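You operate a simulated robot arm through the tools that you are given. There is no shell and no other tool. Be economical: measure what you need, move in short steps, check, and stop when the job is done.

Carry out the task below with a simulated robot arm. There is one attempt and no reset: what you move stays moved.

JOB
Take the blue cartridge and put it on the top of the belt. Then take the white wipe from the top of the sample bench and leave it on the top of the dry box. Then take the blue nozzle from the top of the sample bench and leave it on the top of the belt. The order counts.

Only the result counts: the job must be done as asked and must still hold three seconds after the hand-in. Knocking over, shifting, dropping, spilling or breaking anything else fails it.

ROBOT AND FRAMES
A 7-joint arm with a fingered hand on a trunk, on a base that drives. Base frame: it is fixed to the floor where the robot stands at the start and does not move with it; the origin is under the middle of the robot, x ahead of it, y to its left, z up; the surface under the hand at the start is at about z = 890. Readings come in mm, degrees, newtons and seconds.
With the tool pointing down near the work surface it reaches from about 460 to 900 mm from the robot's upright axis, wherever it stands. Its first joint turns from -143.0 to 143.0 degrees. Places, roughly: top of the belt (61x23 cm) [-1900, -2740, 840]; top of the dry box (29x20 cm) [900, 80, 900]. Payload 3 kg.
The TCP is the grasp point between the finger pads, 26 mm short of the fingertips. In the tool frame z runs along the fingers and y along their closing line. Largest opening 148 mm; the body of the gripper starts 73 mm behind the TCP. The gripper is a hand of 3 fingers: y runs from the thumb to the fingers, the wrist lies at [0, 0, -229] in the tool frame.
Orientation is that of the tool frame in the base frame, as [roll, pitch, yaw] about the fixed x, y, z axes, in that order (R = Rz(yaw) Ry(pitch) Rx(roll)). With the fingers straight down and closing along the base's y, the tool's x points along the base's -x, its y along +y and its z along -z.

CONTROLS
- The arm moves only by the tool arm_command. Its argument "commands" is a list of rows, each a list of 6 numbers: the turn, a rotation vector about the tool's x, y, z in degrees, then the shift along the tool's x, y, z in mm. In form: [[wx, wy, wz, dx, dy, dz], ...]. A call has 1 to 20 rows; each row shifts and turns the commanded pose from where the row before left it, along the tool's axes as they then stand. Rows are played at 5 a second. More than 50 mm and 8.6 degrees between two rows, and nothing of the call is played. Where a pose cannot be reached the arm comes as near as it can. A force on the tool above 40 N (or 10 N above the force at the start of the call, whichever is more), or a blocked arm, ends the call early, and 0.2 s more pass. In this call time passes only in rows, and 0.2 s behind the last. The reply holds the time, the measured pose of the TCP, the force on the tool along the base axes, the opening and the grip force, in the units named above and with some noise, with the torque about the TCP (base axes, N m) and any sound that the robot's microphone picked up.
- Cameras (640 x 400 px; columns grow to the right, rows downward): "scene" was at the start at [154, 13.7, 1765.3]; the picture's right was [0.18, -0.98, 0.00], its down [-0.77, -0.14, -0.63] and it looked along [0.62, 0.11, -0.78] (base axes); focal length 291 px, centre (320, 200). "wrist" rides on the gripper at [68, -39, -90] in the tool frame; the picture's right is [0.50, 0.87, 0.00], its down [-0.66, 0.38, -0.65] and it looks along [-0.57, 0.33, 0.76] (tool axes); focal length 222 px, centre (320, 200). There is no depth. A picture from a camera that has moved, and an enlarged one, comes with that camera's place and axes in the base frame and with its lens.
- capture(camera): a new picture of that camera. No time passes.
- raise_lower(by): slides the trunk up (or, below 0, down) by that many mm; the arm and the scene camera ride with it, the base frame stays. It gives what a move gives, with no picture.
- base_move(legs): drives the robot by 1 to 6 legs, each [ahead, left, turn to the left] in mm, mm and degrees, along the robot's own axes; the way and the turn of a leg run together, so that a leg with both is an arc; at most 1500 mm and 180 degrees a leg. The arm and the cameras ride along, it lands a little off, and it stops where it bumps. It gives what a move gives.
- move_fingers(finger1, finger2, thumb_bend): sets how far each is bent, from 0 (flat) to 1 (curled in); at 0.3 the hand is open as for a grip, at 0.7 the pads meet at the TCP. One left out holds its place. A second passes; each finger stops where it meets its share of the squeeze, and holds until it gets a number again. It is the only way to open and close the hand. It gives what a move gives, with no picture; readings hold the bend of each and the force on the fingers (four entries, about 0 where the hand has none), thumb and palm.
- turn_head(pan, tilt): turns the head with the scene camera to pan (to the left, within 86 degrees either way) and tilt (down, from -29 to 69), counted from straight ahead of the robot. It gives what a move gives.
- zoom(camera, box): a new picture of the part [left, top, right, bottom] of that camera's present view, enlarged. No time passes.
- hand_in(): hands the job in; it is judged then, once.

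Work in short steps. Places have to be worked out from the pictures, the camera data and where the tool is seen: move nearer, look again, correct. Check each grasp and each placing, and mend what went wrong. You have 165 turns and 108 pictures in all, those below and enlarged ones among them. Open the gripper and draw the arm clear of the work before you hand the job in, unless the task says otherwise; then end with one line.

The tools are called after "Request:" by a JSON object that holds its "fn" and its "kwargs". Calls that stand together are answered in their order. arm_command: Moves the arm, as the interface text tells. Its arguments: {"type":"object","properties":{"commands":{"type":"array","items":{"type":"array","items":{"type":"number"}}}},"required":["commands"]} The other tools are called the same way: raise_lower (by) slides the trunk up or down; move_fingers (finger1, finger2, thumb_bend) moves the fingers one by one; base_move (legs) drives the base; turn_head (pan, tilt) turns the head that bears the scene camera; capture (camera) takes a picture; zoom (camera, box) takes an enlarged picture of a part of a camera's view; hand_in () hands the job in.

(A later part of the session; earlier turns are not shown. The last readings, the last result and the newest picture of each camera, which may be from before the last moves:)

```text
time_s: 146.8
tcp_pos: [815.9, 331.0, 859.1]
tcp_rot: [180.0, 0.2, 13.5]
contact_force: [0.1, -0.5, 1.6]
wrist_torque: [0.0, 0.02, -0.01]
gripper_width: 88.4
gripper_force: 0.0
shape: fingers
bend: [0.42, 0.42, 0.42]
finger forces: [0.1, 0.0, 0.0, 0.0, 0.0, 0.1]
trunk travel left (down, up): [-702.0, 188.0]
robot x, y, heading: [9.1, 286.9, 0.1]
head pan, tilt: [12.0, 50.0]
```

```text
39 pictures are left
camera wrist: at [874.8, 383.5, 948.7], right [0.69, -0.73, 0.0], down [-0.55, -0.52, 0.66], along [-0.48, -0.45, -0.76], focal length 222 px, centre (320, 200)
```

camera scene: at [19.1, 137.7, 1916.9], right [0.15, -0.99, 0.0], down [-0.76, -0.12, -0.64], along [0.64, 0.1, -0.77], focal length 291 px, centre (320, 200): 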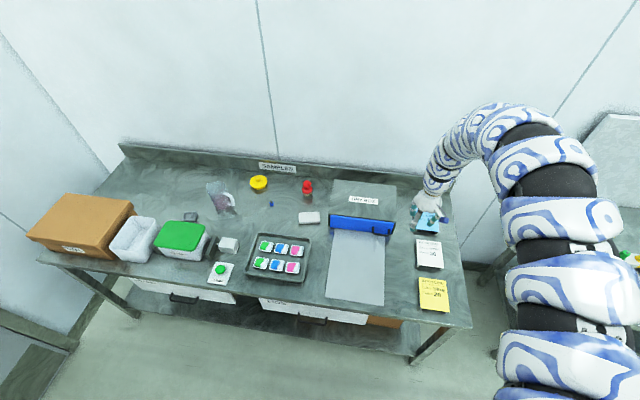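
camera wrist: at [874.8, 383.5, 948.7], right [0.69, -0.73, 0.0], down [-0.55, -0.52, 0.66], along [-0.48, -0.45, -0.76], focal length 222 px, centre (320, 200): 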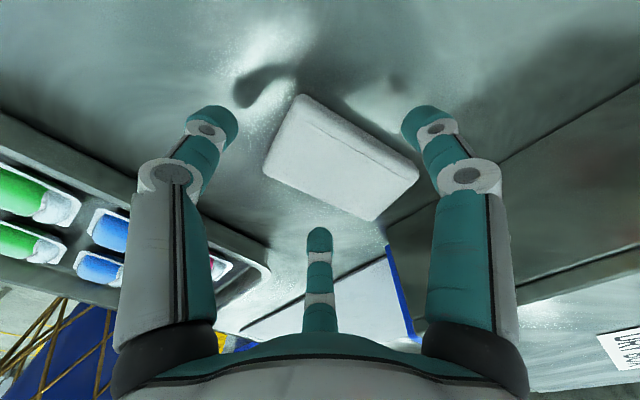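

Alignment looks right. I descend to ~838 with small correction.

Request:
{"fn": "arm_command", "kwargs": {"commands": [[0, 0, 0, 4, 1, 8], [0, 0, 0, 0, 0, 7], [0, 0, 0, 0, 0, 6]]}}

Request:
{"fn": "capture", "kwargs": {"camera": "wrist"}}

```text
time_s: 147.6
tcp_pos: [821.7, 330.9, 837.3]
tcp_rot: [-180.0, 0.2, 13.6]
contact_force: [0.4, -0.4, -0.2]
wrist_torque: [-0.04, -0.01, -0.01]
gripper_width: 88.2
gripper_force: 0.0
shape: fingers
bend: [0.42, 0.42, 0.42]
finger forces: [0.0, 0.0, 0.0, 0.0, 0.0, 0.0]
trunk travel left (down, up): [-702.0, 188.0]
robot x, y, heading: [12.4, 289.4, 0.2]
head pan, tilt: [12.0, 50.0]
```

```text
38 pictures are left
camera wrist: at [881.0, 384.4, 928.4], right [0.69, -0.72, 0.0], down [-0.55, -0.52, 0.66], along [-0.48, -0.45, -0.75], focal length 222 px, centre (320, 200)
```

wrist: 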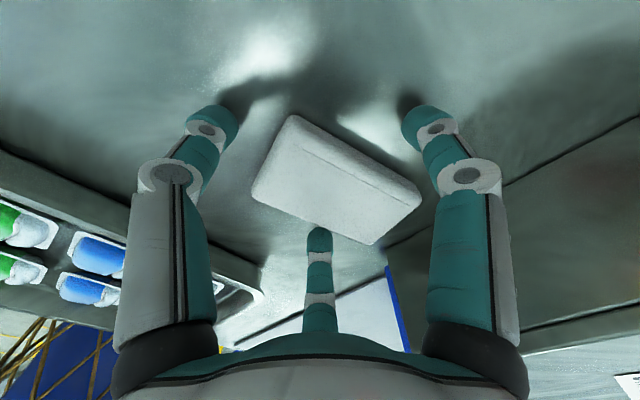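

Fingers straddle the wipe with no contact. I close.

Request:
{"fn": "move_fingers", "kwargs": {"finger1": 0.6, "finger2": 0.6, "thumb_bend": 0.6}}

Request:
{"fn": "capture", "kwargs": {"camera": "wrist"}}

```text
time_s: 148.6
tcp_pos: [822.4, 330.3, 838.4]
tcp_rot: [180.0, 0.1, 13.6]
contact_force: [0.5, 0.1, 0.8]
wrist_torque: [-0.01, -0.02, 0.0]
gripper_width: 51.4
gripper_force: 8.7
shape: fingers
bend: [0.52, 0.53, 0.56]
finger forces: [6.1, 5.3, 0.0, 0.1, 6.1, 0.1]
trunk travel left (down, up): [-702.0, 188.0]
robot x, y, heading: [9.5, 292.4, 0.1]
head pan, tilt: [12.0, 50.0]
```

```text
37 pictures are left
camera wrist: at [881.4, 384.4, 928.8], right [0.69, -0.72, 0.0], down [-0.55, -0.52, 0.66], along [-0.48, -0.45, -0.76], focal length 222 px, centre (320, 200)
```

wrist: 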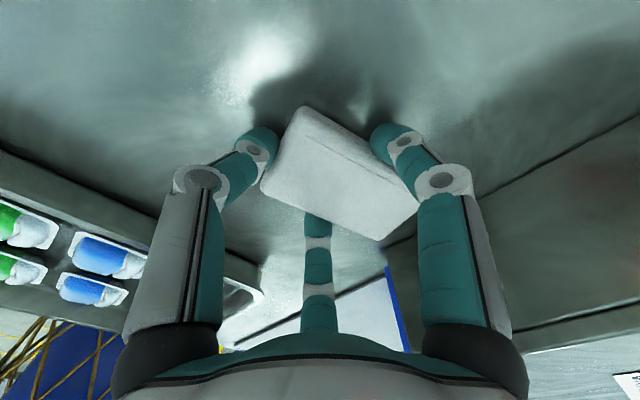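

Gripped with ~6 N on each finger. I lift and look.

Request:
{"fn": "arm_command", "kwargs": {"commands": [[0, 0, 0, 0, 0, -10], [0, 0, 0, 0, 0, -25], [0, 0, 0, 0, 0, -35], [0, 0, 0, 0, 0, -35], [0, 0, 0, 0, 0, -30]]}}

Request:
{"fn": "capture", "kwargs": {"camera": "wrist"}}

```text
time_s: 149.8
tcp_pos: [823.2, 331.4, 974.9]
tcp_rot: [-180.0, 0.1, 13.6]
contact_force: [-0.3, -1.1, -0.3]
wrist_torque: [-0.03, 0.01, -0.03]
gripper_width: 51.2
gripper_force: 8.7
shape: fingers
bend: [0.52, 0.53, 0.56]
finger forces: [6.1, 5.2, 0.0, 0.1, 5.8, 0.1]
trunk travel left (down, up): [-702.0, 188.0]
robot x, y, heading: [9.8, 291.8, 0.1]
head pan, tilt: [12.0, 50.0]
```

```text
36 pictures are left
camera wrist: at [882.1, 385.1, 1066.1], right [0.69, -0.72, 0.0], down [-0.55, -0.52, 0.66], along [-0.48, -0.45, -0.76], focal length 222 px, centre (320, 200)
```

wrist: 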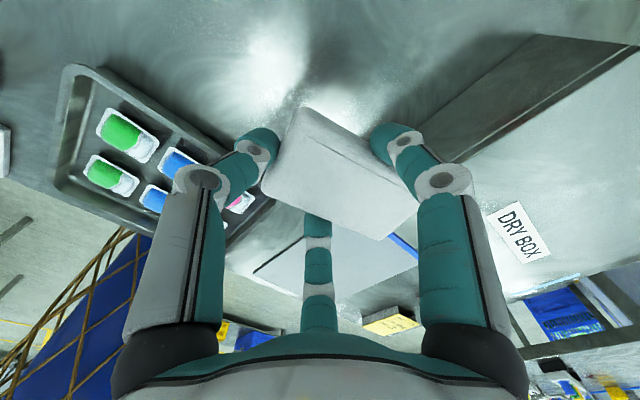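

Held. Dry box top spans x 789–1000, y -65–225. I raise a bit more, drive right 180 and ahead 15, then shift over (865,95).

Request:
{"fn": "arm_command", "kwargs": {"commands": [[0, 0, 0, 0, 0, -30]]}}

Request:
{"fn": "base_move", "kwargs": {"legs": [[15, -180, 0]]}}

Request:
{"fn": "capture", "kwargs": {"camera": "wrist"}}

```text
time_s: 150.2
tcp_pos: [842.0, 345.4, 1007.5]
tcp_rot: [-179.5, -1.0, 14.6]
contact_force: [-1.3, -0.3, -1.0]
wrist_torque: [0.02, -0.14, 0.02]
gripper_width: 50.4
gripper_force: 8.9
shape: fingers
bend: [0.52, 0.53, 0.56]
finger forces: [6.0, 5.2, 0.0, 0.1, 5.7, 0.1]
out of reach, approached as far as the arm can: row 1
trunk travel left (down, up): [-702.0, 188.0]
robot x, y, heading: [10.8, 289.9, 0.1]
head pan, tilt: [12.0, 50.0]
```

```text
time_s: 151.7
tcp_pos: [852.2, 172.3, 1006.3]
tcp_rot: [-178.8, -0.9, 14.4]
contact_force: [-0.7, -0.4, -0.2]
wrist_torque: [0.05, 0.02, 0.0]
gripper_width: 50.7
gripper_force: 8.0
shape: fingers
bend: [0.52, 0.53, 0.56]
finger forces: [6.0, 5.2, 0.0, 0.1, 5.7, 0.1]
trunk travel left (down, up): [-702.0, 188.0]
robot x, y, heading: [28.5, 110.9, 0.1]
head pan, tilt: [12.0, 50.0]
```

```text
35 pictures are left
camera wrist: at [909.6, 224.4, 1098.4], right [0.7, -0.71, -0.01], down [-0.55, -0.55, 0.63], along [-0.46, -0.44, -0.77], focal length 222 px, centre (320, 200)
```

wrist: 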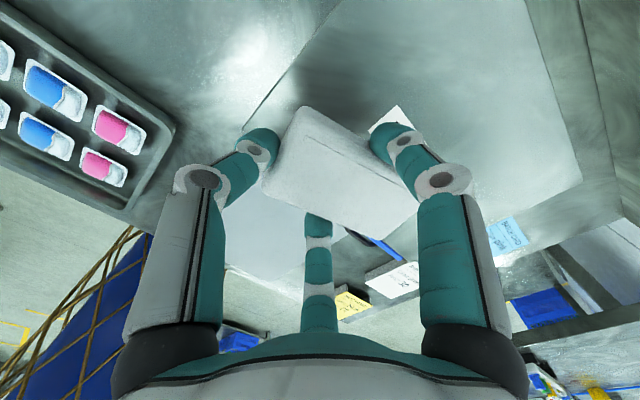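

Now shift onto the box top and descend to ~15 mm above it.

Request:
{"fn": "arm_command", "kwargs": {"commands": [[0, 0, 0, -3, 32, 0], [0, 0, 0, -3, 32, 0], [0, 0, 0, 0, 0, 25], [0, 0, 0, 0, 0, 25]]}}

Request:
{"fn": "capture", "kwargs": {"camera": "wrist"}}

Request:
{"fn": "capture", "kwargs": {"camera": "scene"}}

```text
time_s: 152.7
tcp_pos: [862.1, 110.2, 951.7]
tcp_rot: [-178.8, -0.8, 14.5]
contact_force: [-0.1, 0.5, 0.1]
wrist_torque: [0.02, 0.01, 0.0]
gripper_width: 50.6
gripper_force: 8.2
shape: fingers
bend: [0.52, 0.53, 0.56]
finger forces: [5.9, 5.1, 0.0, 0.1, 5.5, 0.0]
trunk travel left (down, up): [-702.0, 188.0]
robot x, y, heading: [28.6, 108.1, 0.3]
head pan, tilt: [12.0, 50.0]
```

```text
34 pictures are left
camera wrist: at [919.2, 162.3, 1044.9], right [0.7, -0.71, -0.01], down [-0.55, -0.54, 0.64], along [-0.46, -0.44, -0.77], focal length 222 px, centre (320, 200)
```

wrist: 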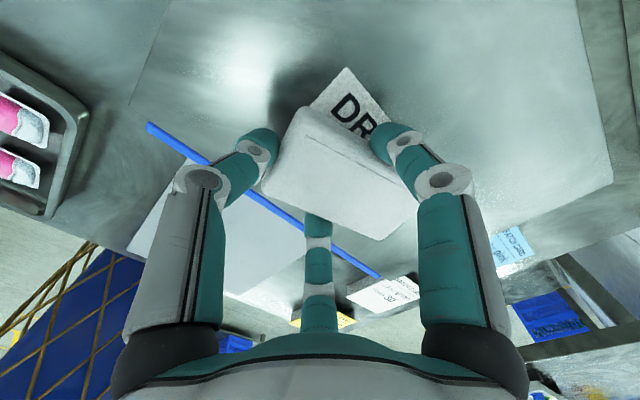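

```text
33 pictures are left
camera scene: at [181.0, 127.3, 1766.9], right [0.21, -0.98, 0.0], down [-0.75, -0.16, -0.64], along [0.63, 0.14, -0.77], focal length 291 px, centre (320, 200)
```

scene: 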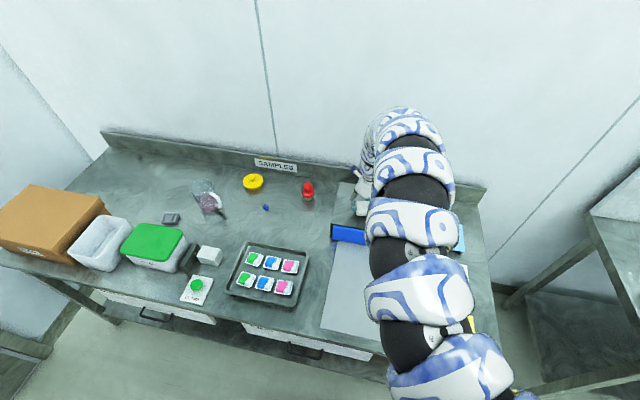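

The wipe is well inside the box top. I creep down.

Request:
{"fn": "arm_command", "kwargs": {"commands": [[0, 0, 0, 0, 0, 4], [0, 0, 0, 0, 0, 3]]}}

Request:
{"fn": "arm_command", "kwargs": {"commands": [[0, 0, 0, 0, 0, 2]]}}

Request:
{"fn": "arm_command", "kwargs": {"commands": [[0, 0, 0, 0, 0, 2]]}}

```text
time_s: 153.3
tcp_pos: [863.8, 111.1, 946.6]
tcp_rot: [-178.7, -1.1, 14.5]
contact_force: [-0.3, -0.1, -0.5]
wrist_torque: [0.03, -0.01, 0.0]
gripper_width: 50.6
gripper_force: 8.3
shape: fingers
bend: [0.52, 0.53, 0.56]
finger forces: [5.8, 5.1, 0.1, 0.0, 5.5, 0.0]
trunk travel left (down, up): [-702.0, 188.0]
robot x, y, heading: [27.9, 110.3, 0.2]
head pan, tilt: [12.0, 50.0]
```

```text
time_s: 153.7
tcp_pos: [863.9, 110.7, 945.3]
tcp_rot: [-178.9, -1.1, 14.5]
contact_force: [-0.1, 0.1, 0.4]
wrist_torque: [0.0, 0.02, 0.0]
gripper_width: 50.9
gripper_force: 8.1
shape: fingers
bend: [0.52, 0.53, 0.56]
finger forces: [5.9, 5.2, 0.0, 0.1, 5.5, 0.0]
trunk travel left (down, up): [-702.0, 188.0]
robot x, y, heading: [28.4, 110.5, 0.1]
head pan, tilt: [12.0, 50.0]
```

```text
time_s: 154.1
tcp_pos: [863.9, 110.8, 942.9]
tcp_rot: [-178.8, -1.0, 14.5]
contact_force: [0.2, -0.1, -0.3]
wrist_torque: [-0.01, 0.0, -0.01]
gripper_width: 50.6
gripper_force: 7.6
shape: fingers
bend: [0.52, 0.53, 0.56]
finger forces: [5.8, 5.2, 0.1, 0.0, 5.5, 0.1]
trunk travel left (down, up): [-702.0, 188.0]
robot x, y, heading: [24.4, 111.1, 0.2]
head pan, tilt: [12.0, 50.0]
```

Request:
{"fn": "arm_command", "kwargs": {"commands": [[0, 0, 0, 0, 0, 2]]}}

Request:
{"fn": "arm_command", "kwargs": {"commands": [[0, 0, 0, 0, 0, 2]]}}

Request:
{"fn": "arm_command", "kwargs": {"commands": [[0, 0, 0, 0, 0, 2]]}}

```text
time_s: 154.5
tcp_pos: [862.9, 111.0, 941.5]
tcp_rot: [-178.8, -1.0, 14.4]
contact_force: [0.7, 0.2, -0.4]
wrist_torque: [-0.01, -0.03, 0.02]
gripper_width: 50.7
gripper_force: 7.9
shape: fingers
bend: [0.52, 0.53, 0.56]
finger forces: [5.7, 5.2, 0.0, 0.1, 5.5, 0.1]
trunk travel left (down, up): [-702.0, 188.0]
robot x, y, heading: [27.9, 108.2, 0.1]
head pan, tilt: [12.0, 50.0]
```

```text
time_s: 154.9
tcp_pos: [863.6, 110.3, 938.7]
tcp_rot: [-178.8, -1.0, 14.6]
contact_force: [-0.5, 0.1, 0.0]
wrist_torque: [-0.01, 0.0, -0.01]
gripper_width: 50.4
gripper_force: 8.1
shape: fingers
bend: [0.52, 0.53, 0.56]
finger forces: [5.8, 5.3, 0.0, 0.0, 5.5, 0.0]
trunk travel left (down, up): [-702.0, 188.0]
robot x, y, heading: [27.0, 111.4, 0.3]
head pan, tilt: [12.0, 50.0]
```

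```text
time_s: 155.3
tcp_pos: [865.1, 112.0, 937.0]
tcp_rot: [-178.8, -1.0, 14.5]
contact_force: [0.0, 0.6, -0.2]
wrist_torque: [0.02, -0.01, 0.01]
gripper_width: 50.5
gripper_force: 8.3
shape: fingers
bend: [0.52, 0.53, 0.56]
finger forces: [5.8, 5.2, 0.0, 0.0, 5.5, 0.0]
trunk travel left (down, up): [-702.0, 188.0]
robot x, y, heading: [23.5, 113.8, 0.2]
head pan, tilt: [12.0, 50.0]
```

No contact yet (the surface may be at 890). I continue creeping.

Request:
{"fn": "arm_command", "kwargs": {"commands": [[0, 0, 0, 0, 0, 2], [0, 0, 0, 0, 0, 1.5]]}}

Request:
{"fn": "arm_command", "kwargs": {"commands": [[0, 0, 0, 0, 0, 2]]}}

Request:
{"fn": "arm_command", "kwargs": {"commands": [[0, 0, 0, 0, 0, 1.5]]}}

Request:
{"fn": "capture", "kwargs": {"camera": "wrist"}}

```text
time_s: 155.9
tcp_pos: [864.4, 111.1, 933.5]
tcp_rot: [-178.8, -1.0, 14.4]
contact_force: [0.9, -0.2, 1.2]
wrist_torque: [-0.04, -0.02, -0.01]
gripper_width: 50.8
gripper_force: 8.3
shape: fingers
bend: [0.52, 0.53, 0.56]
finger forces: [5.7, 5.3, 0.0, 0.0, 5.7, 0.1]
trunk travel left (down, up): [-702.0, 188.0]
robot x, y, heading: [28.5, 109.1, 0.0]
head pan, tilt: [12.0, 50.0]
```

```text
time_s: 156.3
tcp_pos: [863.9, 111.2, 932.4]
tcp_rot: [-178.8, -1.0, 14.3]
contact_force: [0.2, -0.3, 3.4]
wrist_torque: [-0.16, 0.04, -0.06]
gripper_width: 50.9
gripper_force: 8.8
shape: fingers
bend: [0.52, 0.53, 0.56]
finger forces: [5.7, 5.7, 0.0, 0.0, 5.9, 0.1]
trunk travel left (down, up): [-702.0, 188.0]
robot x, y, heading: [24.6, 109.4, 0.5]
head pan, tilt: [12.0, 50.0]
```

```text
time_s: 156.7
tcp_pos: [864.2, 110.3, 930.8]
tcp_rot: [-178.8, -1.0, 14.5]
contact_force: [1.0, 1.0, 8.8]
wrist_torque: [-0.04, 0.01, -0.06]
gripper_width: 50.2
gripper_force: 9.1
shape: fingers
bend: [0.52, 0.53, 0.56]
finger forces: [6.0, 5.8, 0.0, 0.0, 5.9, 0.0]
trunk travel left (down, up): [-702.0, 188.0]
robot x, y, heading: [25.5, 107.4, 0.4]
head pan, tilt: [12.0, 50.0]
```

```text
32 pictures are left
camera wrist: at [920.2, 163.4, 1024.2], right [0.7, -0.71, -0.01], down [-0.55, -0.55, 0.63], along [-0.46, -0.44, -0.77], focal length 222 px, centre (320, 200)
```

wrist: 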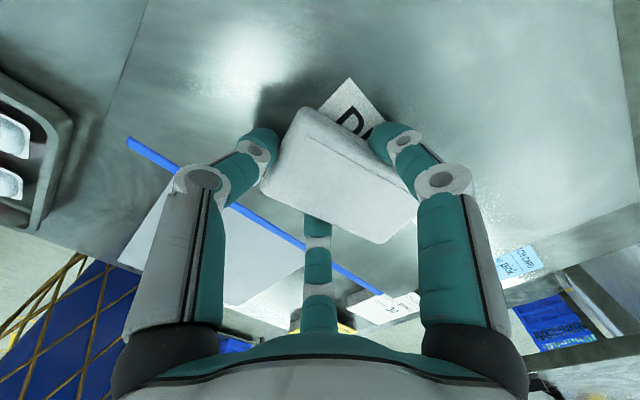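

Contact. I ease up 1.5 mm and release.

Request:
{"fn": "arm_command", "kwargs": {"commands": [[0, 0, 0, 0, 0, -1.5]]}}

Request:
{"fn": "move_fingers", "kwargs": {"finger1": 0.48, "finger2": 0.48, "thumb_bend": 0.48}}

Request:
{"fn": "move_fingers", "kwargs": {"finger1": 0.4, "finger2": 0.4, "thumb_bend": 0.4}}

Request:
{"fn": "capture", "kwargs": {"camera": "wrist"}}

```text
time_s: 157.1
tcp_pos: [864.2, 110.3, 931.8]
tcp_rot: [-178.8, -1.0, 14.5]
contact_force: [1.0, 0.6, 3.9]
wrist_torque: [-0.05, -0.05, 0.01]
gripper_width: 50.3
gripper_force: 8.4
shape: fingers
bend: [0.52, 0.53, 0.56]
finger forces: [6.3, 5.3, 0.0, 0.1, 5.6, 0.0]
trunk travel left (down, up): [-702.0, 188.0]
robot x, y, heading: [25.7, 113.4, 0.3]
head pan, tilt: [12.0, 50.0]
```

```text
time_s: 158.1
tcp_pos: [863.1, 111.9, 931.0]
tcp_rot: [-178.8, -0.9, 14.5]
contact_force: [0.4, 0.5, -0.2]
wrist_torque: [-0.02, 0.01, 0.02]
gripper_width: 67.8
gripper_force: 0.1
shape: fingers
bend: [0.48, 0.48, 0.48]
finger forces: [0.1, 0.0, 0.0, 0.0, 0.0, 0.1]
trunk travel left (down, up): [-702.0, 188.0]
robot x, y, heading: [26.5, 110.9, 0.0]
head pan, tilt: [12.0, 50.0]
```

```text
time_s: 159.1
tcp_pos: [864.1, 110.7, 932.2]
tcp_rot: [-178.8, -1.0, 14.5]
contact_force: [-0.1, -0.1, -0.2]
wrist_torque: [-0.02, -0.01, 0.02]
gripper_width: 94.5
gripper_force: 0.0
shape: fingers
bend: [0.4, 0.4, 0.4]
finger forces: [0.0, 0.1, 0.0, 0.0, 0.0, 0.0]
trunk travel left (down, up): [-702.0, 188.0]
robot x, y, heading: [24.4, 112.2, 0.1]
head pan, tilt: [12.0, 50.0]
```

```text
31 pictures are left
camera wrist: at [920.5, 163.2, 1024.3], right [0.7, -0.71, -0.01], down [-0.55, -0.55, 0.63], along [-0.46, -0.44, -0.77], focal length 222 px, centre (320, 200)
```

wrist: 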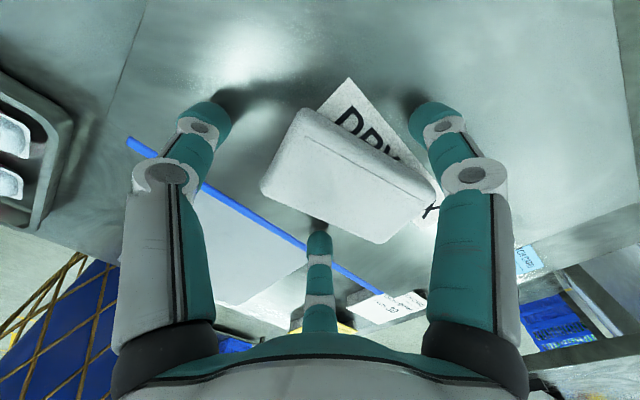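

Wipe rests on the dry box. I raise the trunk, then drive left to the nozzle at about (871,515).

Request:
{"fn": "raise_lower", "kwargs": {"by": 150}}

Request:
{"fn": "base_move", "kwargs": {"legs": [[15, 370, 0]]}}

Request:
{"fn": "capture", "kwargs": {"camera": "wrist"}}

Request:
{"fn": "capture", "kwargs": {"camera": "scene"}}

```text
time_s: 160.8
tcp_pos: [864.6, 110.5, 1081.0]
tcp_rot: [-178.7, -1.0, 14.5]
contact_force: [0.4, 1.0, 0.3]
wrist_torque: [0.01, -0.01, -0.01]
gripper_width: 94.4
gripper_force: 0.0
shape: fingers
bend: [0.4, 0.4, 0.4]
finger forces: [0.0, 0.1, 0.0, 0.1, 0.1, 0.1]
trunk travel left (down, up): [-852.0, 38.0]
robot x, y, heading: [29.5, 108.1, 0.1]
head pan, tilt: [12.0, 50.0]
```

```text
time_s: 163.1
tcp_pos: [878.9, 473.0, 1082.2]
tcp_rot: [-178.9, -0.9, 14.3]
contact_force: [-0.3, -0.1, -0.2]
wrist_torque: [0.02, -0.02, 0.04]
gripper_width: 94.6
gripper_force: 0.1
shape: fingers
bend: [0.4, 0.4, 0.4]
finger forces: [0.1, 0.1, 0.1, 0.1, 0.0, 0.1]
trunk travel left (down, up): [-852.0, 38.0]
robot x, y, heading: [39.9, 473.3, 0.3]
head pan, tilt: [12.0, 50.0]
```

```text
30 pictures are left
camera wrist: at [934.3, 524.9, 1174.3], right [0.7, -0.72, -0.01], down [-0.55, -0.54, 0.64], along [-0.46, -0.44, -0.77], focal length 222 px, centre (320, 200)
```

wrist: 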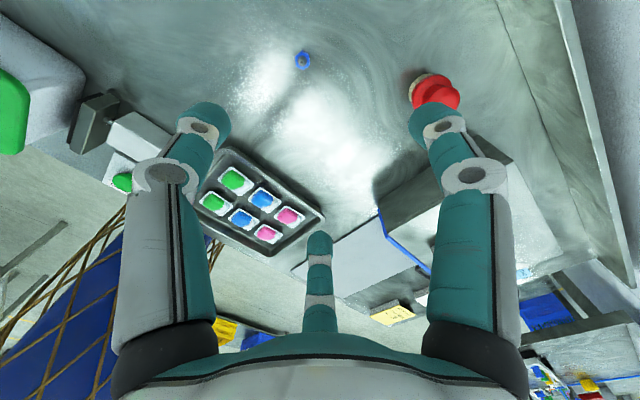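

```text
29 pictures are left
camera scene: at [194.5, 491.3, 1916.9], right [0.21, -0.98, 0.0], down [-0.75, -0.16, -0.64], along [0.63, 0.13, -0.77], focal length 291 px, centre (320, 200)
```

scene: 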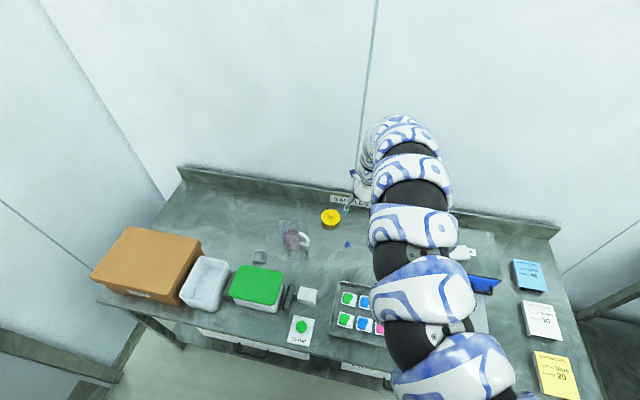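

Nozzle at about (881,511). I align, preshape to ~62 mm and lower the trunk.

Request:
{"fn": "arm_command", "kwargs": {"commands": [[0, 0, 0, 11.3, -36.3, 0]]}}

Request:
{"fn": "move_fingers", "kwargs": {"finger1": 0.5, "finger2": 0.5, "thumb_bend": 0.5}}

Request:
{"fn": "raise_lower", "kwargs": {"by": -150}}

Request:
{"fn": "capture", "kwargs": {"camera": "wrist"}}

```text
time_s: 163.5
tcp_pos: [878.1, 511.7, 1082.2]
tcp_rot: [-178.9, -0.8, 14.2]
contact_force: [0.3, 0.5, -0.6]
wrist_torque: [-0.05, -0.03, -0.02]
gripper_width: 94.7
gripper_force: 0.1
shape: fingers
bend: [0.4, 0.4, 0.4]
finger forces: [0.0, 0.0, 0.0, 0.1, 0.1, 0.0]
trunk travel left (down, up): [-852.0, 38.0]
robot x, y, heading: [38.2, 475.4, 0.1]
head pan, tilt: [12.0, 50.0]
```

```text
time_s: 164.5
tcp_pos: [878.7, 510.3, 1081.8]
tcp_rot: [-178.9, -1.1, 14.3]
contact_force: [-0.2, 0.2, 0.1]
wrist_torque: [0.0, 0.01, 0.0]
gripper_width: 62.3
gripper_force: 0.0
shape: fingers
bend: [0.5, 0.5, 0.5]
finger forces: [0.0, 0.0, 0.0, 0.0, 0.0, 0.1]
trunk travel left (down, up): [-852.0, 38.0]
robot x, y, heading: [42.0, 473.2, 0.3]
head pan, tilt: [12.0, 50.0]
```

```text
time_s: 166.3
tcp_pos: [877.2, 510.5, 932.8]
tcp_rot: [-178.8, -1.0, 14.3]
contact_force: [0.1, -0.4, -0.3]
wrist_torque: [0.01, 0.02, 0.02]
gripper_width: 62.6
gripper_force: 0.2
shape: fingers
bend: [0.5, 0.5, 0.5]
finger forces: [0.1, 0.0, 0.0, 0.1, 0.1, 0.0]
trunk travel left (down, up): [-702.0, 188.0]
robot x, y, heading: [41.0, 475.8, 0.1]
head pan, tilt: [12.0, 50.0]
```

```text
28 pictures are left
camera wrist: at [934.9, 562.4, 1026.0], right [0.7, -0.72, -0.01], down [-0.55, -0.54, 0.63], along [-0.46, -0.44, -0.77], focal length 222 px, centre (320, 200)
```

wrist: 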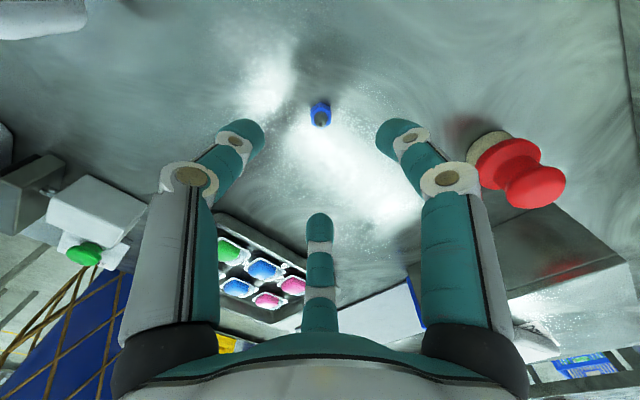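

Nozzle at (883,514). I correct 6 mm and use the trunk for the descent, so the arm's reach isn't strained.

Request:
{"fn": "arm_command", "kwargs": {"commands": [[0, 0, 0, 6.7, -2, 0]]}}

Request:
{"fn": "raise_lower", "kwargs": {"by": -60}}

Request:
{"fn": "capture", "kwargs": {"camera": "wrist"}}

```text
time_s: 166.7
tcp_pos: [883.2, 515.3, 933.4]
tcp_rot: [-178.8, -0.9, 14.4]
contact_force: [0.0, -0.6, -0.2]
wrist_torque: [0.0, -0.01, 0.03]
gripper_width: 62.8
gripper_force: 0.2
shape: fingers
bend: [0.5, 0.5, 0.5]
finger forces: [0.0, 0.0, 0.0, 0.0, 0.0, 0.1]
trunk travel left (down, up): [-702.0, 188.0]
robot x, y, heading: [43.9, 473.7, 0.3]
head pan, tilt: [12.0, 50.0]
```

```text
time_s: 167.7
tcp_pos: [882.8, 513.3, 875.0]
tcp_rot: [-178.8, -1.0, 14.3]
contact_force: [0.2, -0.4, 0.1]
wrist_torque: [0.02, 0.0, -0.01]
gripper_width: 62.4
gripper_force: 0.1
shape: fingers
bend: [0.5, 0.5, 0.5]
finger forces: [0.1, 0.0, 0.0, 0.1, 0.0, 0.1]
trunk travel left (down, up): [-642.0, 248.0]
robot x, y, heading: [39.8, 474.2, 0.2]
head pan, tilt: [12.0, 50.0]
```

```text
27 pictures are left
camera wrist: at [940.5, 566.2, 966.9], right [0.7, -0.72, -0.01], down [-0.55, -0.54, 0.63], along [-0.46, -0.44, -0.77], focal length 222 px, centre (320, 200)
```

wrist: 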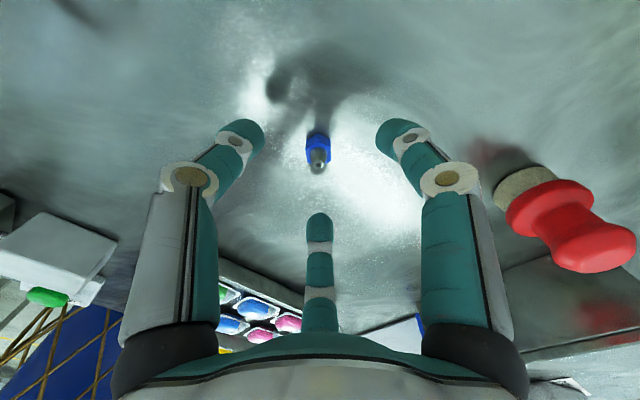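

Well centred. I narrow the preshape and lower to TCP z≈832.

Request:
{"fn": "move_fingers", "kwargs": {"finger1": 0.57, "finger2": 0.57, "thumb_bend": 0.57}}

Request:
{"fn": "raise_lower", "kwargs": {"by": -40}}

Request:
{"fn": "capture", "kwargs": {"camera": "wrist"}}

```text
time_s: 168.7
tcp_pos: [883.7, 514.3, 874.0]
tcp_rot: [-178.8, -0.9, 14.3]
contact_force: [0.6, -0.2, -0.4]
wrist_torque: [0.03, -0.03, 0.02]
gripper_width: 43.4
gripper_force: 0.0
shape: fingers
bend: [0.56, 0.56, 0.56]
finger forces: [0.0, 0.0, 0.0, 0.0, 0.0, 0.0]
trunk travel left (down, up): [-642.0, 248.0]
robot x, y, heading: [39.6, 473.0, -0.0]
head pan, tilt: [12.0, 50.0]
```

```text
time_s: 169.5
tcp_pos: [884.5, 514.5, 833.5]
tcp_rot: [-178.8, -0.9, 14.3]
contact_force: [-0.7, -1.0, 9.6]
wrist_torque: [-0.25, 0.28, -0.01]
gripper_width: 42.6
gripper_force: 4.6
shape: fingers
bend: [0.56, 0.55, 0.56]
finger forces: [0.0, 9.1, 0.1, 0.0, 0.0, 0.1]
trunk travel left (down, up): [-602.0, 288.0]
robot x, y, heading: [35.6, 475.4, 0.1]
head pan, tilt: [12.0, 50.0]
```

```text
26 pictures are left
camera wrist: at [940.6, 566.1, 927.4], right [0.7, -0.72, -0.01], down [-0.55, -0.54, 0.63], along [-0.46, -0.44, -0.77], focal length 222 px, centre (320, 200)
```

wrist: 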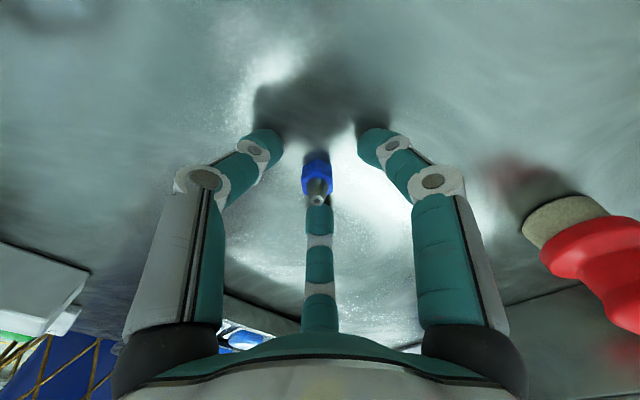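

One finger is resting on the bench due to a ~1.5° tool tilt. I rise 4 mm and straighten the tool.

Request:
{"fn": "arm_command", "kwargs": {"commands": [[-0.6, -0.45, 0, 0, 0, -3], [-0.6, -0.45, 0, 0, 0, -1]]}}

Request:
{"fn": "capture", "kwargs": {"camera": "wrist"}}

```text
time_s: 170.1
tcp_pos: [884.9, 514.4, 836.2]
tcp_rot: [-180.0, 0.0, 14.2]
contact_force: [-1.1, 0.1, 0.1]
wrist_torque: [0.01, 0.0, -0.02]
gripper_width: 42.8
gripper_force: 0.0
shape: fingers
bend: [0.56, 0.56, 0.56]
finger forces: [0.0, 0.0, 0.1, 0.0, 0.0, 0.0]
trunk travel left (down, up): [-602.0, 288.0]
robot x, y, heading: [39.8, 473.1, 0.0]
head pan, tilt: [12.0, 50.0]
```

```text
25 pictures are left
camera wrist: at [942.0, 568.2, 928.8], right [0.7, -0.72, 0.0], down [-0.54, -0.53, 0.65], along [-0.47, -0.46, -0.76], focal length 222 px, centre (320, 200)
```

wrist: 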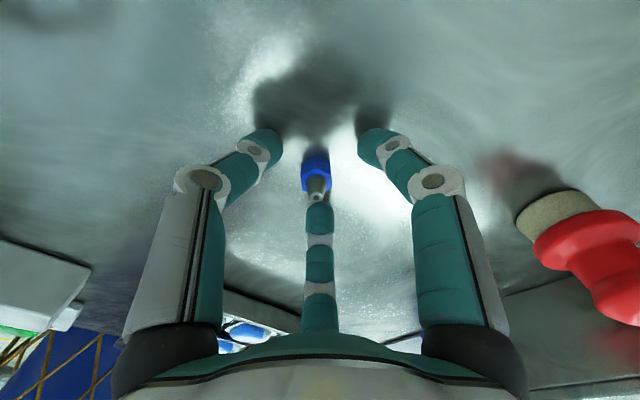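

Straight and centred. I close to a near fit, then lower further so the pads catch the blue body.

Request:
{"fn": "move_fingers", "kwargs": {"finger1": 0.62, "finger2": 0.62, "thumb_bend": 0.62}}

Request:
{"fn": "arm_command", "kwargs": {"commands": [[0, 0, 0, 0, 0, 3], [0, 0, 0, 0, 0, 3]]}}

Request:
{"fn": "capture", "kwargs": {"camera": "wrist"}}

```text
time_s: 171.1
tcp_pos: [883.6, 514.2, 837.9]
tcp_rot: [-180.0, -0.1, 14.2]
contact_force: [-0.3, 1.0, -0.1]
wrist_torque: [-0.01, 0.0, 0.01]
gripper_width: 23.8
gripper_force: 0.0
shape: fingers
bend: [0.62, 0.62, 0.62]
finger forces: [0.1, 0.0, 0.1, 0.0, 0.1, 0.1]
trunk travel left (down, up): [-602.0, 288.0]
robot x, y, heading: [40.6, 469.7, 0.1]
head pan, tilt: [12.0, 50.0]
```

```text
time_s: 171.7
tcp_pos: [884.3, 515.2, 831.7]
tcp_rot: [180.0, -0.1, 14.2]
contact_force: [0.3, -0.3, 1.1]
wrist_torque: [0.01, 0.0, 0.01]
gripper_width: 23.9
gripper_force: 0.7
shape: fingers
bend: [0.62, 0.62, 0.62]
finger forces: [0.3, 0.7, 0.0, 0.0, 0.0, 0.1]
trunk travel left (down, up): [-602.0, 288.0]
robot x, y, heading: [41.8, 470.7, 0.4]
head pan, tilt: [12.0, 50.0]
```

```text
24 pictures are left
camera wrist: at [942.0, 568.9, 923.3], right [0.7, -0.72, 0.0], down [-0.54, -0.53, 0.65], along [-0.47, -0.46, -0.76], focal length 222 px, centre (320, 200)
```

wrist: 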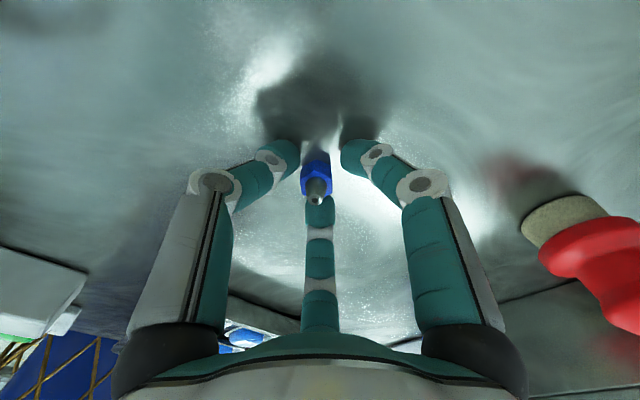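

Tips are just at the bench around the blue body. I close.

Request:
{"fn": "move_fingers", "kwargs": {"finger1": 0.74, "finger2": 0.74, "thumb_bend": 0.74}}

Request:
{"fn": "capture", "kwargs": {"camera": "wrist"}}

```text
time_s: 172.7
tcp_pos: [885.7, 514.2, 831.1]
tcp_rot: [-180.0, -0.1, 14.3]
contact_force: [-0.6, -0.1, -0.4]
wrist_torque: [-0.03, 0.0, 0.01]
gripper_width: 12.4
gripper_force: 14.6
shape: fingers
bend: [0.64, 0.63, 0.68]
finger forces: [9.1, 9.3, 0.0, 0.0, 10.8, 0.1]
trunk travel left (down, up): [-602.0, 288.0]
robot x, y, heading: [38.6, 474.3, 0.1]
head pan, tilt: [12.0, 50.0]
```

```text
23 pictures are left
camera wrist: at [941.8, 569.0, 922.9], right [0.7, -0.72, 0.0], down [-0.54, -0.53, 0.65], along [-0.47, -0.46, -0.76], focal length 222 px, centre (320, 200)
```

wrist: 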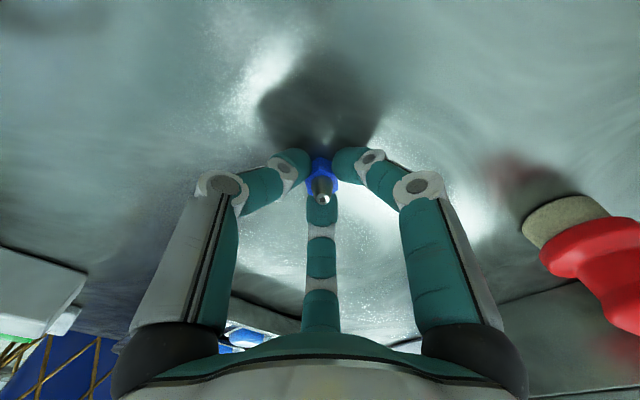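

Firm grip (~10 N). I lift with the trunk and check the nozzle and the wipe.

Request:
{"fn": "raise_lower", "kwargs": {"by": 250}}

Request:
{"fn": "capture", "kwargs": {"camera": "wrist"}}

Request:
{"fn": "base_move", "kwargs": {"legs": [[-400, 0, 0]]}}

Request:
{"fn": "turn_head", "kwargs": {"pan": -20, "tilt": 40}}

Request:
{"fn": "capture", "kwargs": {"camera": "scene"}}

```text
time_s: 175.3
tcp_pos: [884.2, 514.6, 1081.7]
tcp_rot: [180.0, -0.1, 14.3]
contact_force: [0.6, 0.5, 0.2]
wrist_torque: [-0.04, 0.01, -0.01]
gripper_width: 12.0
gripper_force: 15.0
shape: fingers
bend: [0.64, 0.63, 0.68]
finger forces: [9.2, 9.3, 0.1, 0.1, 10.7, 0.0]
trunk travel left (down, up): [-852.0, 38.0]
robot x, y, heading: [40.1, 474.5, 0.0]
head pan, tilt: [12.0, 50.0]
```

```text
22 pictures are left
camera wrist: at [941.9, 569.0, 1172.8], right [0.7, -0.72, 0.0], down [-0.54, -0.53, 0.65], along [-0.47, -0.46, -0.76], focal length 222 px, centre (320, 200)
```

wrist: 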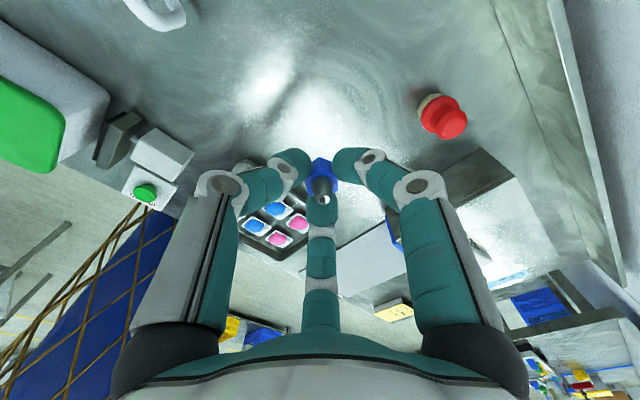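

```text
time_s: 177.8
tcp_pos: [485.7, 519.0, 1082.1]
tcp_rot: [180.0, -0.1, 14.8]
contact_force: [0.2, 0.8, -0.1]
wrist_torque: [-0.03, -0.03, -0.04]
gripper_width: 12.2
gripper_force: 14.9
shape: fingers
bend: [0.64, 0.63, 0.68]
finger forces: [9.2, 9.3, 0.1, 0.0, 10.7, 0.1]
trunk travel left (down, up): [-852.0, 38.0]
robot x, y, heading: [-356.0, 475.0, 0.4]
head pan, tilt: [12.0, 50.0]
```

```text
time_s: 178.8
tcp_pos: [486.4, 518.3, 1082.3]
tcp_rot: [-180.0, 0.0, 14.8]
contact_force: [0.2, 0.6, 0.0]
wrist_torque: [0.0, 0.0, 0.01]
gripper_width: 12.1
gripper_force: 13.9
shape: fingers
bend: [0.64, 0.63, 0.68]
finger forces: [9.1, 9.3, 0.0, 0.1, 10.7, 0.0]
trunk travel left (down, up): [-852.0, 38.0]
robot x, y, heading: [-354.4, 473.3, 0.5]
head pan, tilt: [-20.0, 40.0]
```

```text
21 pictures are left
camera scene: at [-197.7, 444.1, 1931.1], right [-0.33, -0.94, 0.0], down [-0.61, 0.21, -0.77], along [0.72, -0.25, -0.64], focal length 291 px, centre (320, 200)
```

scene: 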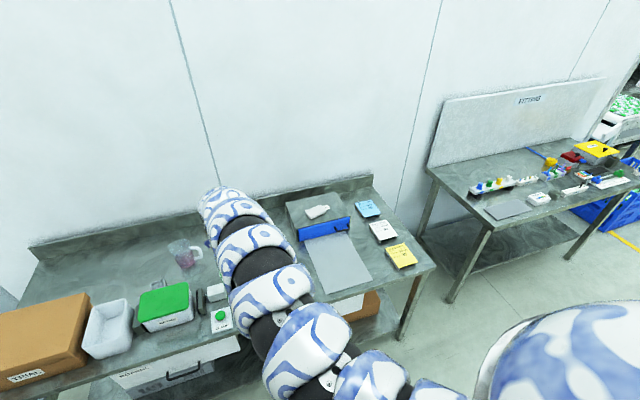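

Wipe sits on the dry box, nozzle held. I drive to the belt area.

Request:
{"fn": "base_move", "kwargs": {"legs": [[-50, 0, 0], [0, -820, 0], [0, -820, 0], [0, 0, -90], [1400, 0, 0], [0, 0, -90]]}}

```text
time_s: 201.8
tcp_pos: [-1167.4, -2676.8, 1081.3]
tcp_rot: [-180.0, -0.1, -161.6]
contact_force: [0.4, -1.2, -0.8]
wrist_torque: [0.03, -0.02, 0.03]
gripper_width: 11.8
gripper_force: 14.0
shape: fingers
bend: [0.64, 0.63, 0.68]
finger forces: [9.3, 8.0, 0.0, 0.0, 10.1, 0.0]
trunk travel left (down, up): [-852.0, 38.0]
robot x, y, heading: [-326.4, -2572.2, -175.9]
head pan, tilt: [-20.0, 40.0]
```

Heading is off by ~4°. I turn to 180°, then shift the hand 200 mm toward +y (robot's right), as in the proven approach.

Request:
{"fn": "base_move", "kwargs": {"legs": [[330, -10, -4.1]]}}

Request:
{"fn": "arm_command", "kwargs": {"commands": [[0, 0, 0, -14.6, 37.6, 0], [0, 0, 0, -14.6, 37.6, 0], [0, 0, 0, -14.6, 37.6, 0], [0, 0, 0, -14.6, 37.6, 0], [0, 0, 0, -14.6, 37.6, 0]]}}

Request:
{"fn": "turn_head", "kwargs": {"pan": -8, "tilt": 45}}

Request:
{"fn": "capture", "kwargs": {"camera": "scene"}}

```text
time_s: 204.0
tcp_pos: [-1501.1, -2619.5, 1081.4]
tcp_rot: [180.0, -0.1, -165.5]
contact_force: [0.2, 0.1, -0.4]
wrist_torque: [0.05, -0.04, 0.01]
gripper_width: 11.6
gripper_force: 13.2
shape: fingers
bend: [0.64, 0.63, 0.68]
finger forces: [9.2, 8.0, 0.0, 0.0, 9.9, 0.1]
trunk travel left (down, up): [-852.0, 38.0]
robot x, y, heading: [-654.0, -2578.5, -179.7]
head pan, tilt: [-20.0, 40.0]
```

```text
time_s: 205.2
tcp_pos: [-1474.9, -2419.4, 1082.6]
tcp_rot: [180.0, -0.2, -165.4]
contact_force: [0.6, 1.3, -0.6]
wrist_torque: [-0.01, -0.02, 0.02]
gripper_width: 11.6
gripper_force: 13.6
shape: fingers
bend: [0.64, 0.63, 0.68]
finger forces: [9.1, 8.1, 0.0, 0.0, 10.0, 0.1]
trunk travel left (down, up): [-852.0, 38.0]
robot x, y, heading: [-656.0, -2576.8, -179.7]
head pan, tilt: [-20.0, 40.0]
```

```text
time_s: 205.9
tcp_pos: [-1474.3, -2419.1, 1081.5]
tcp_rot: [180.0, -0.1, -165.6]
contact_force: [-0.1, -0.5, -0.2]
wrist_torque: [0.01, -0.01, -0.03]
gripper_width: 11.6
gripper_force: 13.5
shape: fingers
bend: [0.64, 0.63, 0.68]
finger forces: [9.2, 8.1, 0.1, 0.1, 10.1, 0.0]
trunk travel left (down, up): [-852.0, 38.0]
robot x, y, heading: [-656.9, -2578.4, -179.6]
head pan, tilt: [-8.0, 45.0]
```

```text
20 pictures are left
camera scene: at [-817.0, -2565.5, 1923.9], right [0.14, 0.99, 0.0], down [0.7, -0.1, -0.71], along [-0.7, 0.1, -0.71], focal length 291 px, centre (320, 200)
```

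scene: 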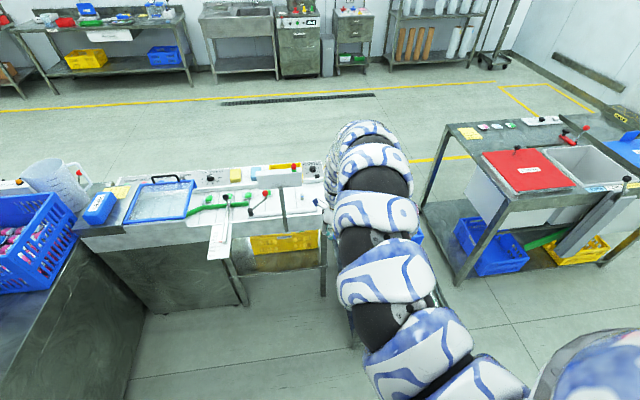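

The arm comes in from +y, well clear of the display. I drive ahead 455.

Request:
{"fn": "base_move", "kwargs": {"legs": [[455, 0, -0.3]]}}

Request:
{"fn": "capture", "kwargs": {"camera": "wrist"}}

Request:
{"fn": "capture", "kwargs": {"camera": "scene"}}

```text
time_s: 208.7
tcp_pos: [-1932.7, -2414.7, 1081.3]
tcp_rot: [180.0, -0.1, -165.9]
contact_force: [-0.1, -0.2, 0.0]
wrist_torque: [0.0, 0.01, 0.0]
gripper_width: 11.7
gripper_force: 13.7
shape: fingers
bend: [0.64, 0.63, 0.68]
finger forces: [9.2, 8.0, 0.0, 0.0, 10.0, 0.0]
trunk travel left (down, up): [-852.0, 38.0]
robot x, y, heading: [-1114.8, -2576.7, 179.7]
head pan, tilt: [-8.0, 45.0]
```

```text
19 pictures are left
camera wrist: at [-1986.1, -2468.6, 1172.7], right [-0.7, 0.72, 0.0], down [0.54, 0.53, 0.65], along [0.47, 0.45, -0.76], focal length 222 px, centre (320, 200)
```

wrist: 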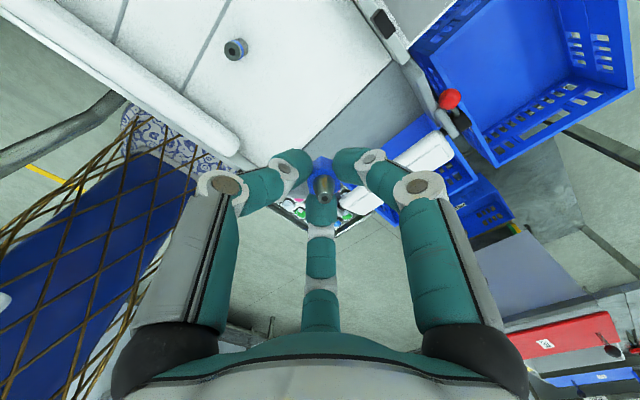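

```text
18 pictures are left
camera scene: at [-1276.0, -2564.9, 1923.7], right [0.14, 0.99, 0.0], down [0.7, -0.1, -0.71], along [-0.7, 0.1, -0.71], focal length 291 px, centre (320, 200)
```

scene: 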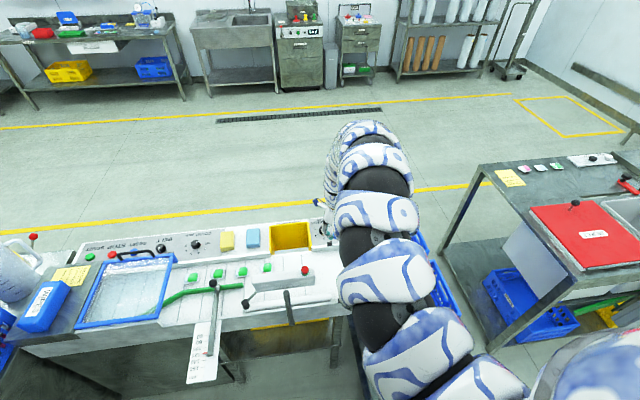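

The cartridge stands at (-1891,-2516). I shift the base to put the nozzle at about (-1955,-2468), clear of it, then lower partway with the arm.

Request:
{"fn": "base_move", "kwargs": {"legs": [[20, 52, 0]]}}

Request:
{"fn": "arm_command", "kwargs": {"commands": [[0, 0, 0, 0, 0, 40], [0, 0, 0, 0, 0, 40], [0, 0, 0, 0, 0, 40], [0, 0, 0, 0, 0, 35]]}}

Request:
{"fn": "capture", "kwargs": {"camera": "wrist"}}

Request:
{"fn": "capture", "kwargs": {"camera": "scene"}}

```text
time_s: 209.6
tcp_pos: [-1952.1, -2468.2, 1081.6]
tcp_rot: [179.8, 0.0, -165.9]
contact_force: [0.1, 0.0, 0.5]
wrist_torque: [0.05, 0.02, 0.02]
gripper_width: 11.9
gripper_force: 13.8
shape: fingers
bend: [0.64, 0.63, 0.68]
finger forces: [9.2, 8.1, 0.1, 0.1, 10.1, 0.0]
trunk travel left (down, up): [-852.0, 38.0]
robot x, y, heading: [-1129.5, -2628.5, 179.6]
head pan, tilt: [-8.0, 45.0]
```

```text
time_s: 210.6
tcp_pos: [-1951.5, -2468.7, 926.3]
tcp_rot: [-179.9, -0.2, -165.9]
contact_force: [0.5, -0.3, 0.7]
wrist_torque: [-0.01, -0.03, 0.0]
gripper_width: 11.7
gripper_force: 14.2
shape: fingers
bend: [0.64, 0.63, 0.68]
finger forces: [9.1, 8.3, 0.1, 0.1, 9.8, 0.0]
trunk travel left (down, up): [-852.0, 38.0]
robot x, y, heading: [-1134.3, -2629.9, 180.0]
head pan, tilt: [-8.0, 45.0]
```

```text
17 pictures are left
camera wrist: at [-2005.2, -2522.7, 1017.2], right [-0.7, 0.72, 0.0], down [0.55, 0.53, 0.65], along [0.47, 0.45, -0.76], focal length 222 px, centre (320, 200)
```

wrist: 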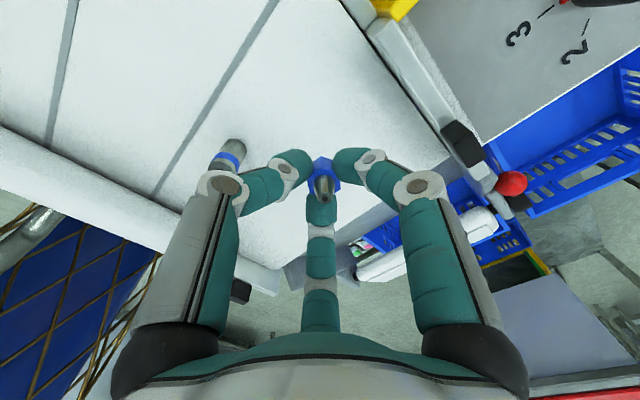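

```text
16 pictures are left
camera scene: at [-1295.1, -2617.2, 1923.8], right [0.14, 0.99, 0.0], down [0.7, -0.1, -0.71], along [-0.7, 0.1, -0.71], focal length 291 px, centre (320, 200)
```

scene: 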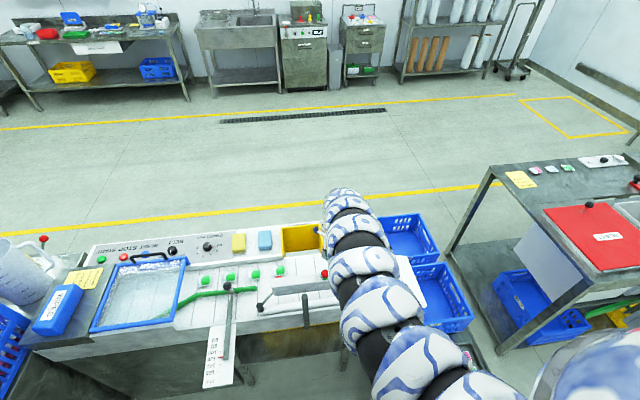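

I zoom to check arm–display clearance before the last descent.

Request:
{"fn": "zoom", "kwargs": {"camera": "scene", "box": [250, 220, 410, 320]}}

```text
4.00 times, centred on (330, 270) of scene
camera zoom: at [-1295.1, -2617.2, 1923.8], right [0.14, 0.99, 0.0], down [0.7, -0.1, -0.71], along [-0.7, 0.1, -0.71], focal length 1163 px, centre (280, -80)
```

zoom: 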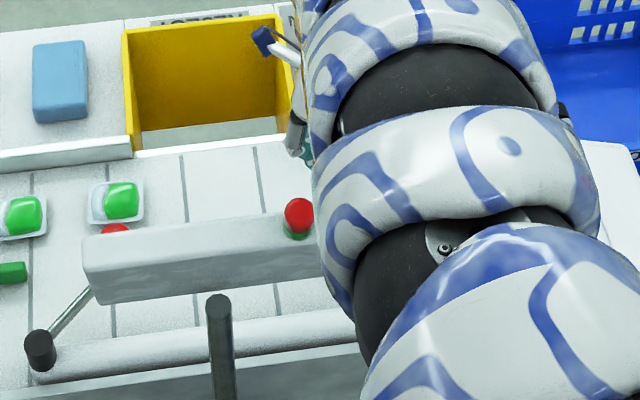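

The arm link there is well above the display (~z 1400). I descend to near contact.

Request:
{"fn": "arm_command", "kwargs": {"commands": [[0, 0, 0, 0, 0, 20], [0, 0, 0, 0, 0, 12], [0, 0, 0, 0, 0, 5]]}}

Request:
{"fn": "capture", "kwargs": {"camera": "wrist"}}

```text
time_s: 211.4
tcp_pos: [-1953.5, -2469.1, 889.3]
tcp_rot: [-180.0, 0.0, -165.9]
contact_force: [0.2, 0.5, -0.4]
wrist_torque: [0.02, 0.01, 0.02]
gripper_width: 11.4
gripper_force: 14.1
shape: fingers
bend: [0.64, 0.63, 0.68]
finger forces: [9.1, 8.2, 0.0, 0.1, 9.8, 0.0]
trunk travel left (down, up): [-852.0, 38.0]
robot x, y, heading: [-1135.8, -2626.9, 179.7]
head pan, tilt: [-8.0, 45.0]
```

```text
14 pictures are left
camera wrist: at [-2005.9, -2522.3, 980.4], right [-0.7, 0.72, 0.0], down [0.54, 0.53, 0.65], along [0.47, 0.45, -0.76], focal length 222 px, centre (320, 200)
```

wrist: 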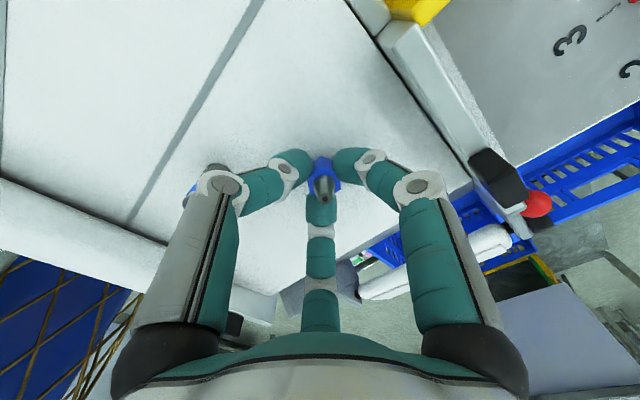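

Thumb is ~45 mm from the cartridge by geometry. I creep down to contact.

Request:
{"fn": "arm_command", "kwargs": {"commands": [[0, 0, 0, 0, 0, 3]]}}

Request:
{"fn": "arm_command", "kwargs": {"commands": [[0, 0, 0, 0, 0, 2]]}}

Request:
{"fn": "arm_command", "kwargs": {"commands": [[0, 0, 0, 0, 0, 2]]}}

```text
time_s: 211.8
tcp_pos: [-1952.4, -2467.9, 888.3]
tcp_rot: [-180.0, -0.1, -165.9]
contact_force: [0.5, -0.2, -0.9]
wrist_torque: [0.02, 0.02, -0.04]
gripper_width: 11.7
gripper_force: 13.4
shape: fingers
bend: [0.64, 0.63, 0.68]
finger forces: [9.0, 8.1, 0.0, 0.0, 9.8, 0.0]
trunk travel left (down, up): [-852.0, 38.0]
robot x, y, heading: [-1133.5, -2634.0, 179.5]
head pan, tilt: [-8.0, 45.0]
```

```text
time_s: 212.2
tcp_pos: [-1953.1, -2468.1, 885.6]
tcp_rot: [180.0, -0.2, -166.0]
contact_force: [-0.5, 0.3, -0.3]
wrist_torque: [0.03, -0.02, 0.0]
gripper_width: 11.4
gripper_force: 13.7
shape: fingers
bend: [0.64, 0.63, 0.68]
finger forces: [9.0, 8.2, 0.0, 0.0, 9.7, 0.0]
trunk travel left (down, up): [-852.0, 38.0]
robot x, y, heading: [-1131.1, -2627.5, 179.8]
head pan, tilt: [-8.0, 45.0]
```

```text
time_s: 212.6
tcp_pos: [-1952.9, -2468.1, 883.4]
tcp_rot: [-180.0, -0.1, -166.0]
contact_force: [-0.3, 0.0, 0.7]
wrist_torque: [0.02, -0.01, 0.0]
gripper_width: 11.5
gripper_force: 13.2
shape: fingers
bend: [0.64, 0.63, 0.68]
finger forces: [9.2, 8.2, 0.0, 0.0, 9.8, 0.0]
trunk travel left (down, up): [-852.0, 38.0]
robot x, y, heading: [-1137.6, -2631.9, 180.0]
head pan, tilt: [-8.0, 45.0]
```

Request:
{"fn": "arm_command", "kwargs": {"commands": [[0, 0, 0, 0, 0, 1.5]]}}

Request:
{"fn": "arm_command", "kwargs": {"commands": [[0, 0, 0, 0, 0, 1.5]]}}

Request:
{"fn": "arm_command", "kwargs": {"commands": [[0, 0, 0, 0, 0, 1.5]]}}

```text
time_s: 213.0
tcp_pos: [-1952.4, -2469.1, 881.3]
tcp_rot: [-179.9, -0.2, -166.1]
contact_force: [-0.8, -0.1, -0.5]
wrist_torque: [0.01, 0.0, 0.04]
gripper_width: 11.4
gripper_force: 13.4
shape: fingers
bend: [0.64, 0.63, 0.68]
finger forces: [9.1, 8.1, 0.1, 0.0, 9.8, 0.0]
trunk travel left (down, up): [-852.0, 38.0]
robot x, y, heading: [-1132.3, -2632.6, 179.8]
head pan, tilt: [-8.0, 45.0]
```

```text
time_s: 213.4
tcp_pos: [-1950.6, -2468.6, 880.1]
tcp_rot: [-180.0, -0.1, -165.8]
contact_force: [-0.3, 0.0, -0.9]
wrist_torque: [0.01, 0.0, 0.02]
gripper_width: 11.4
gripper_force: 13.6
shape: fingers
bend: [0.64, 0.63, 0.68]
finger forces: [9.3, 8.4, 0.0, 0.0, 9.9, 0.0]
trunk travel left (down, up): [-852.0, 38.0]
robot x, y, heading: [-1132.4, -2628.0, 179.8]
head pan, tilt: [-8.0, 45.0]
```

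```text
time_s: 213.8
tcp_pos: [-1952.7, -2468.0, 879.6]
tcp_rot: [180.0, -0.3, -165.8]
contact_force: [-1.1, 0.2, 5.7]
wrist_torque: [0.0, -0.02, -0.01]
gripper_width: 11.4
gripper_force: 15.2
shape: fingers
bend: [0.64, 0.63, 0.68]
finger forces: [10.0, 9.7, 0.1, 0.0, 11.0, 0.0]
trunk travel left (down, up): [-852.0, 38.0]
robot x, y, heading: [-1132.9, -2629.7, 179.9]
head pan, tilt: [-8.0, 45.0]
```

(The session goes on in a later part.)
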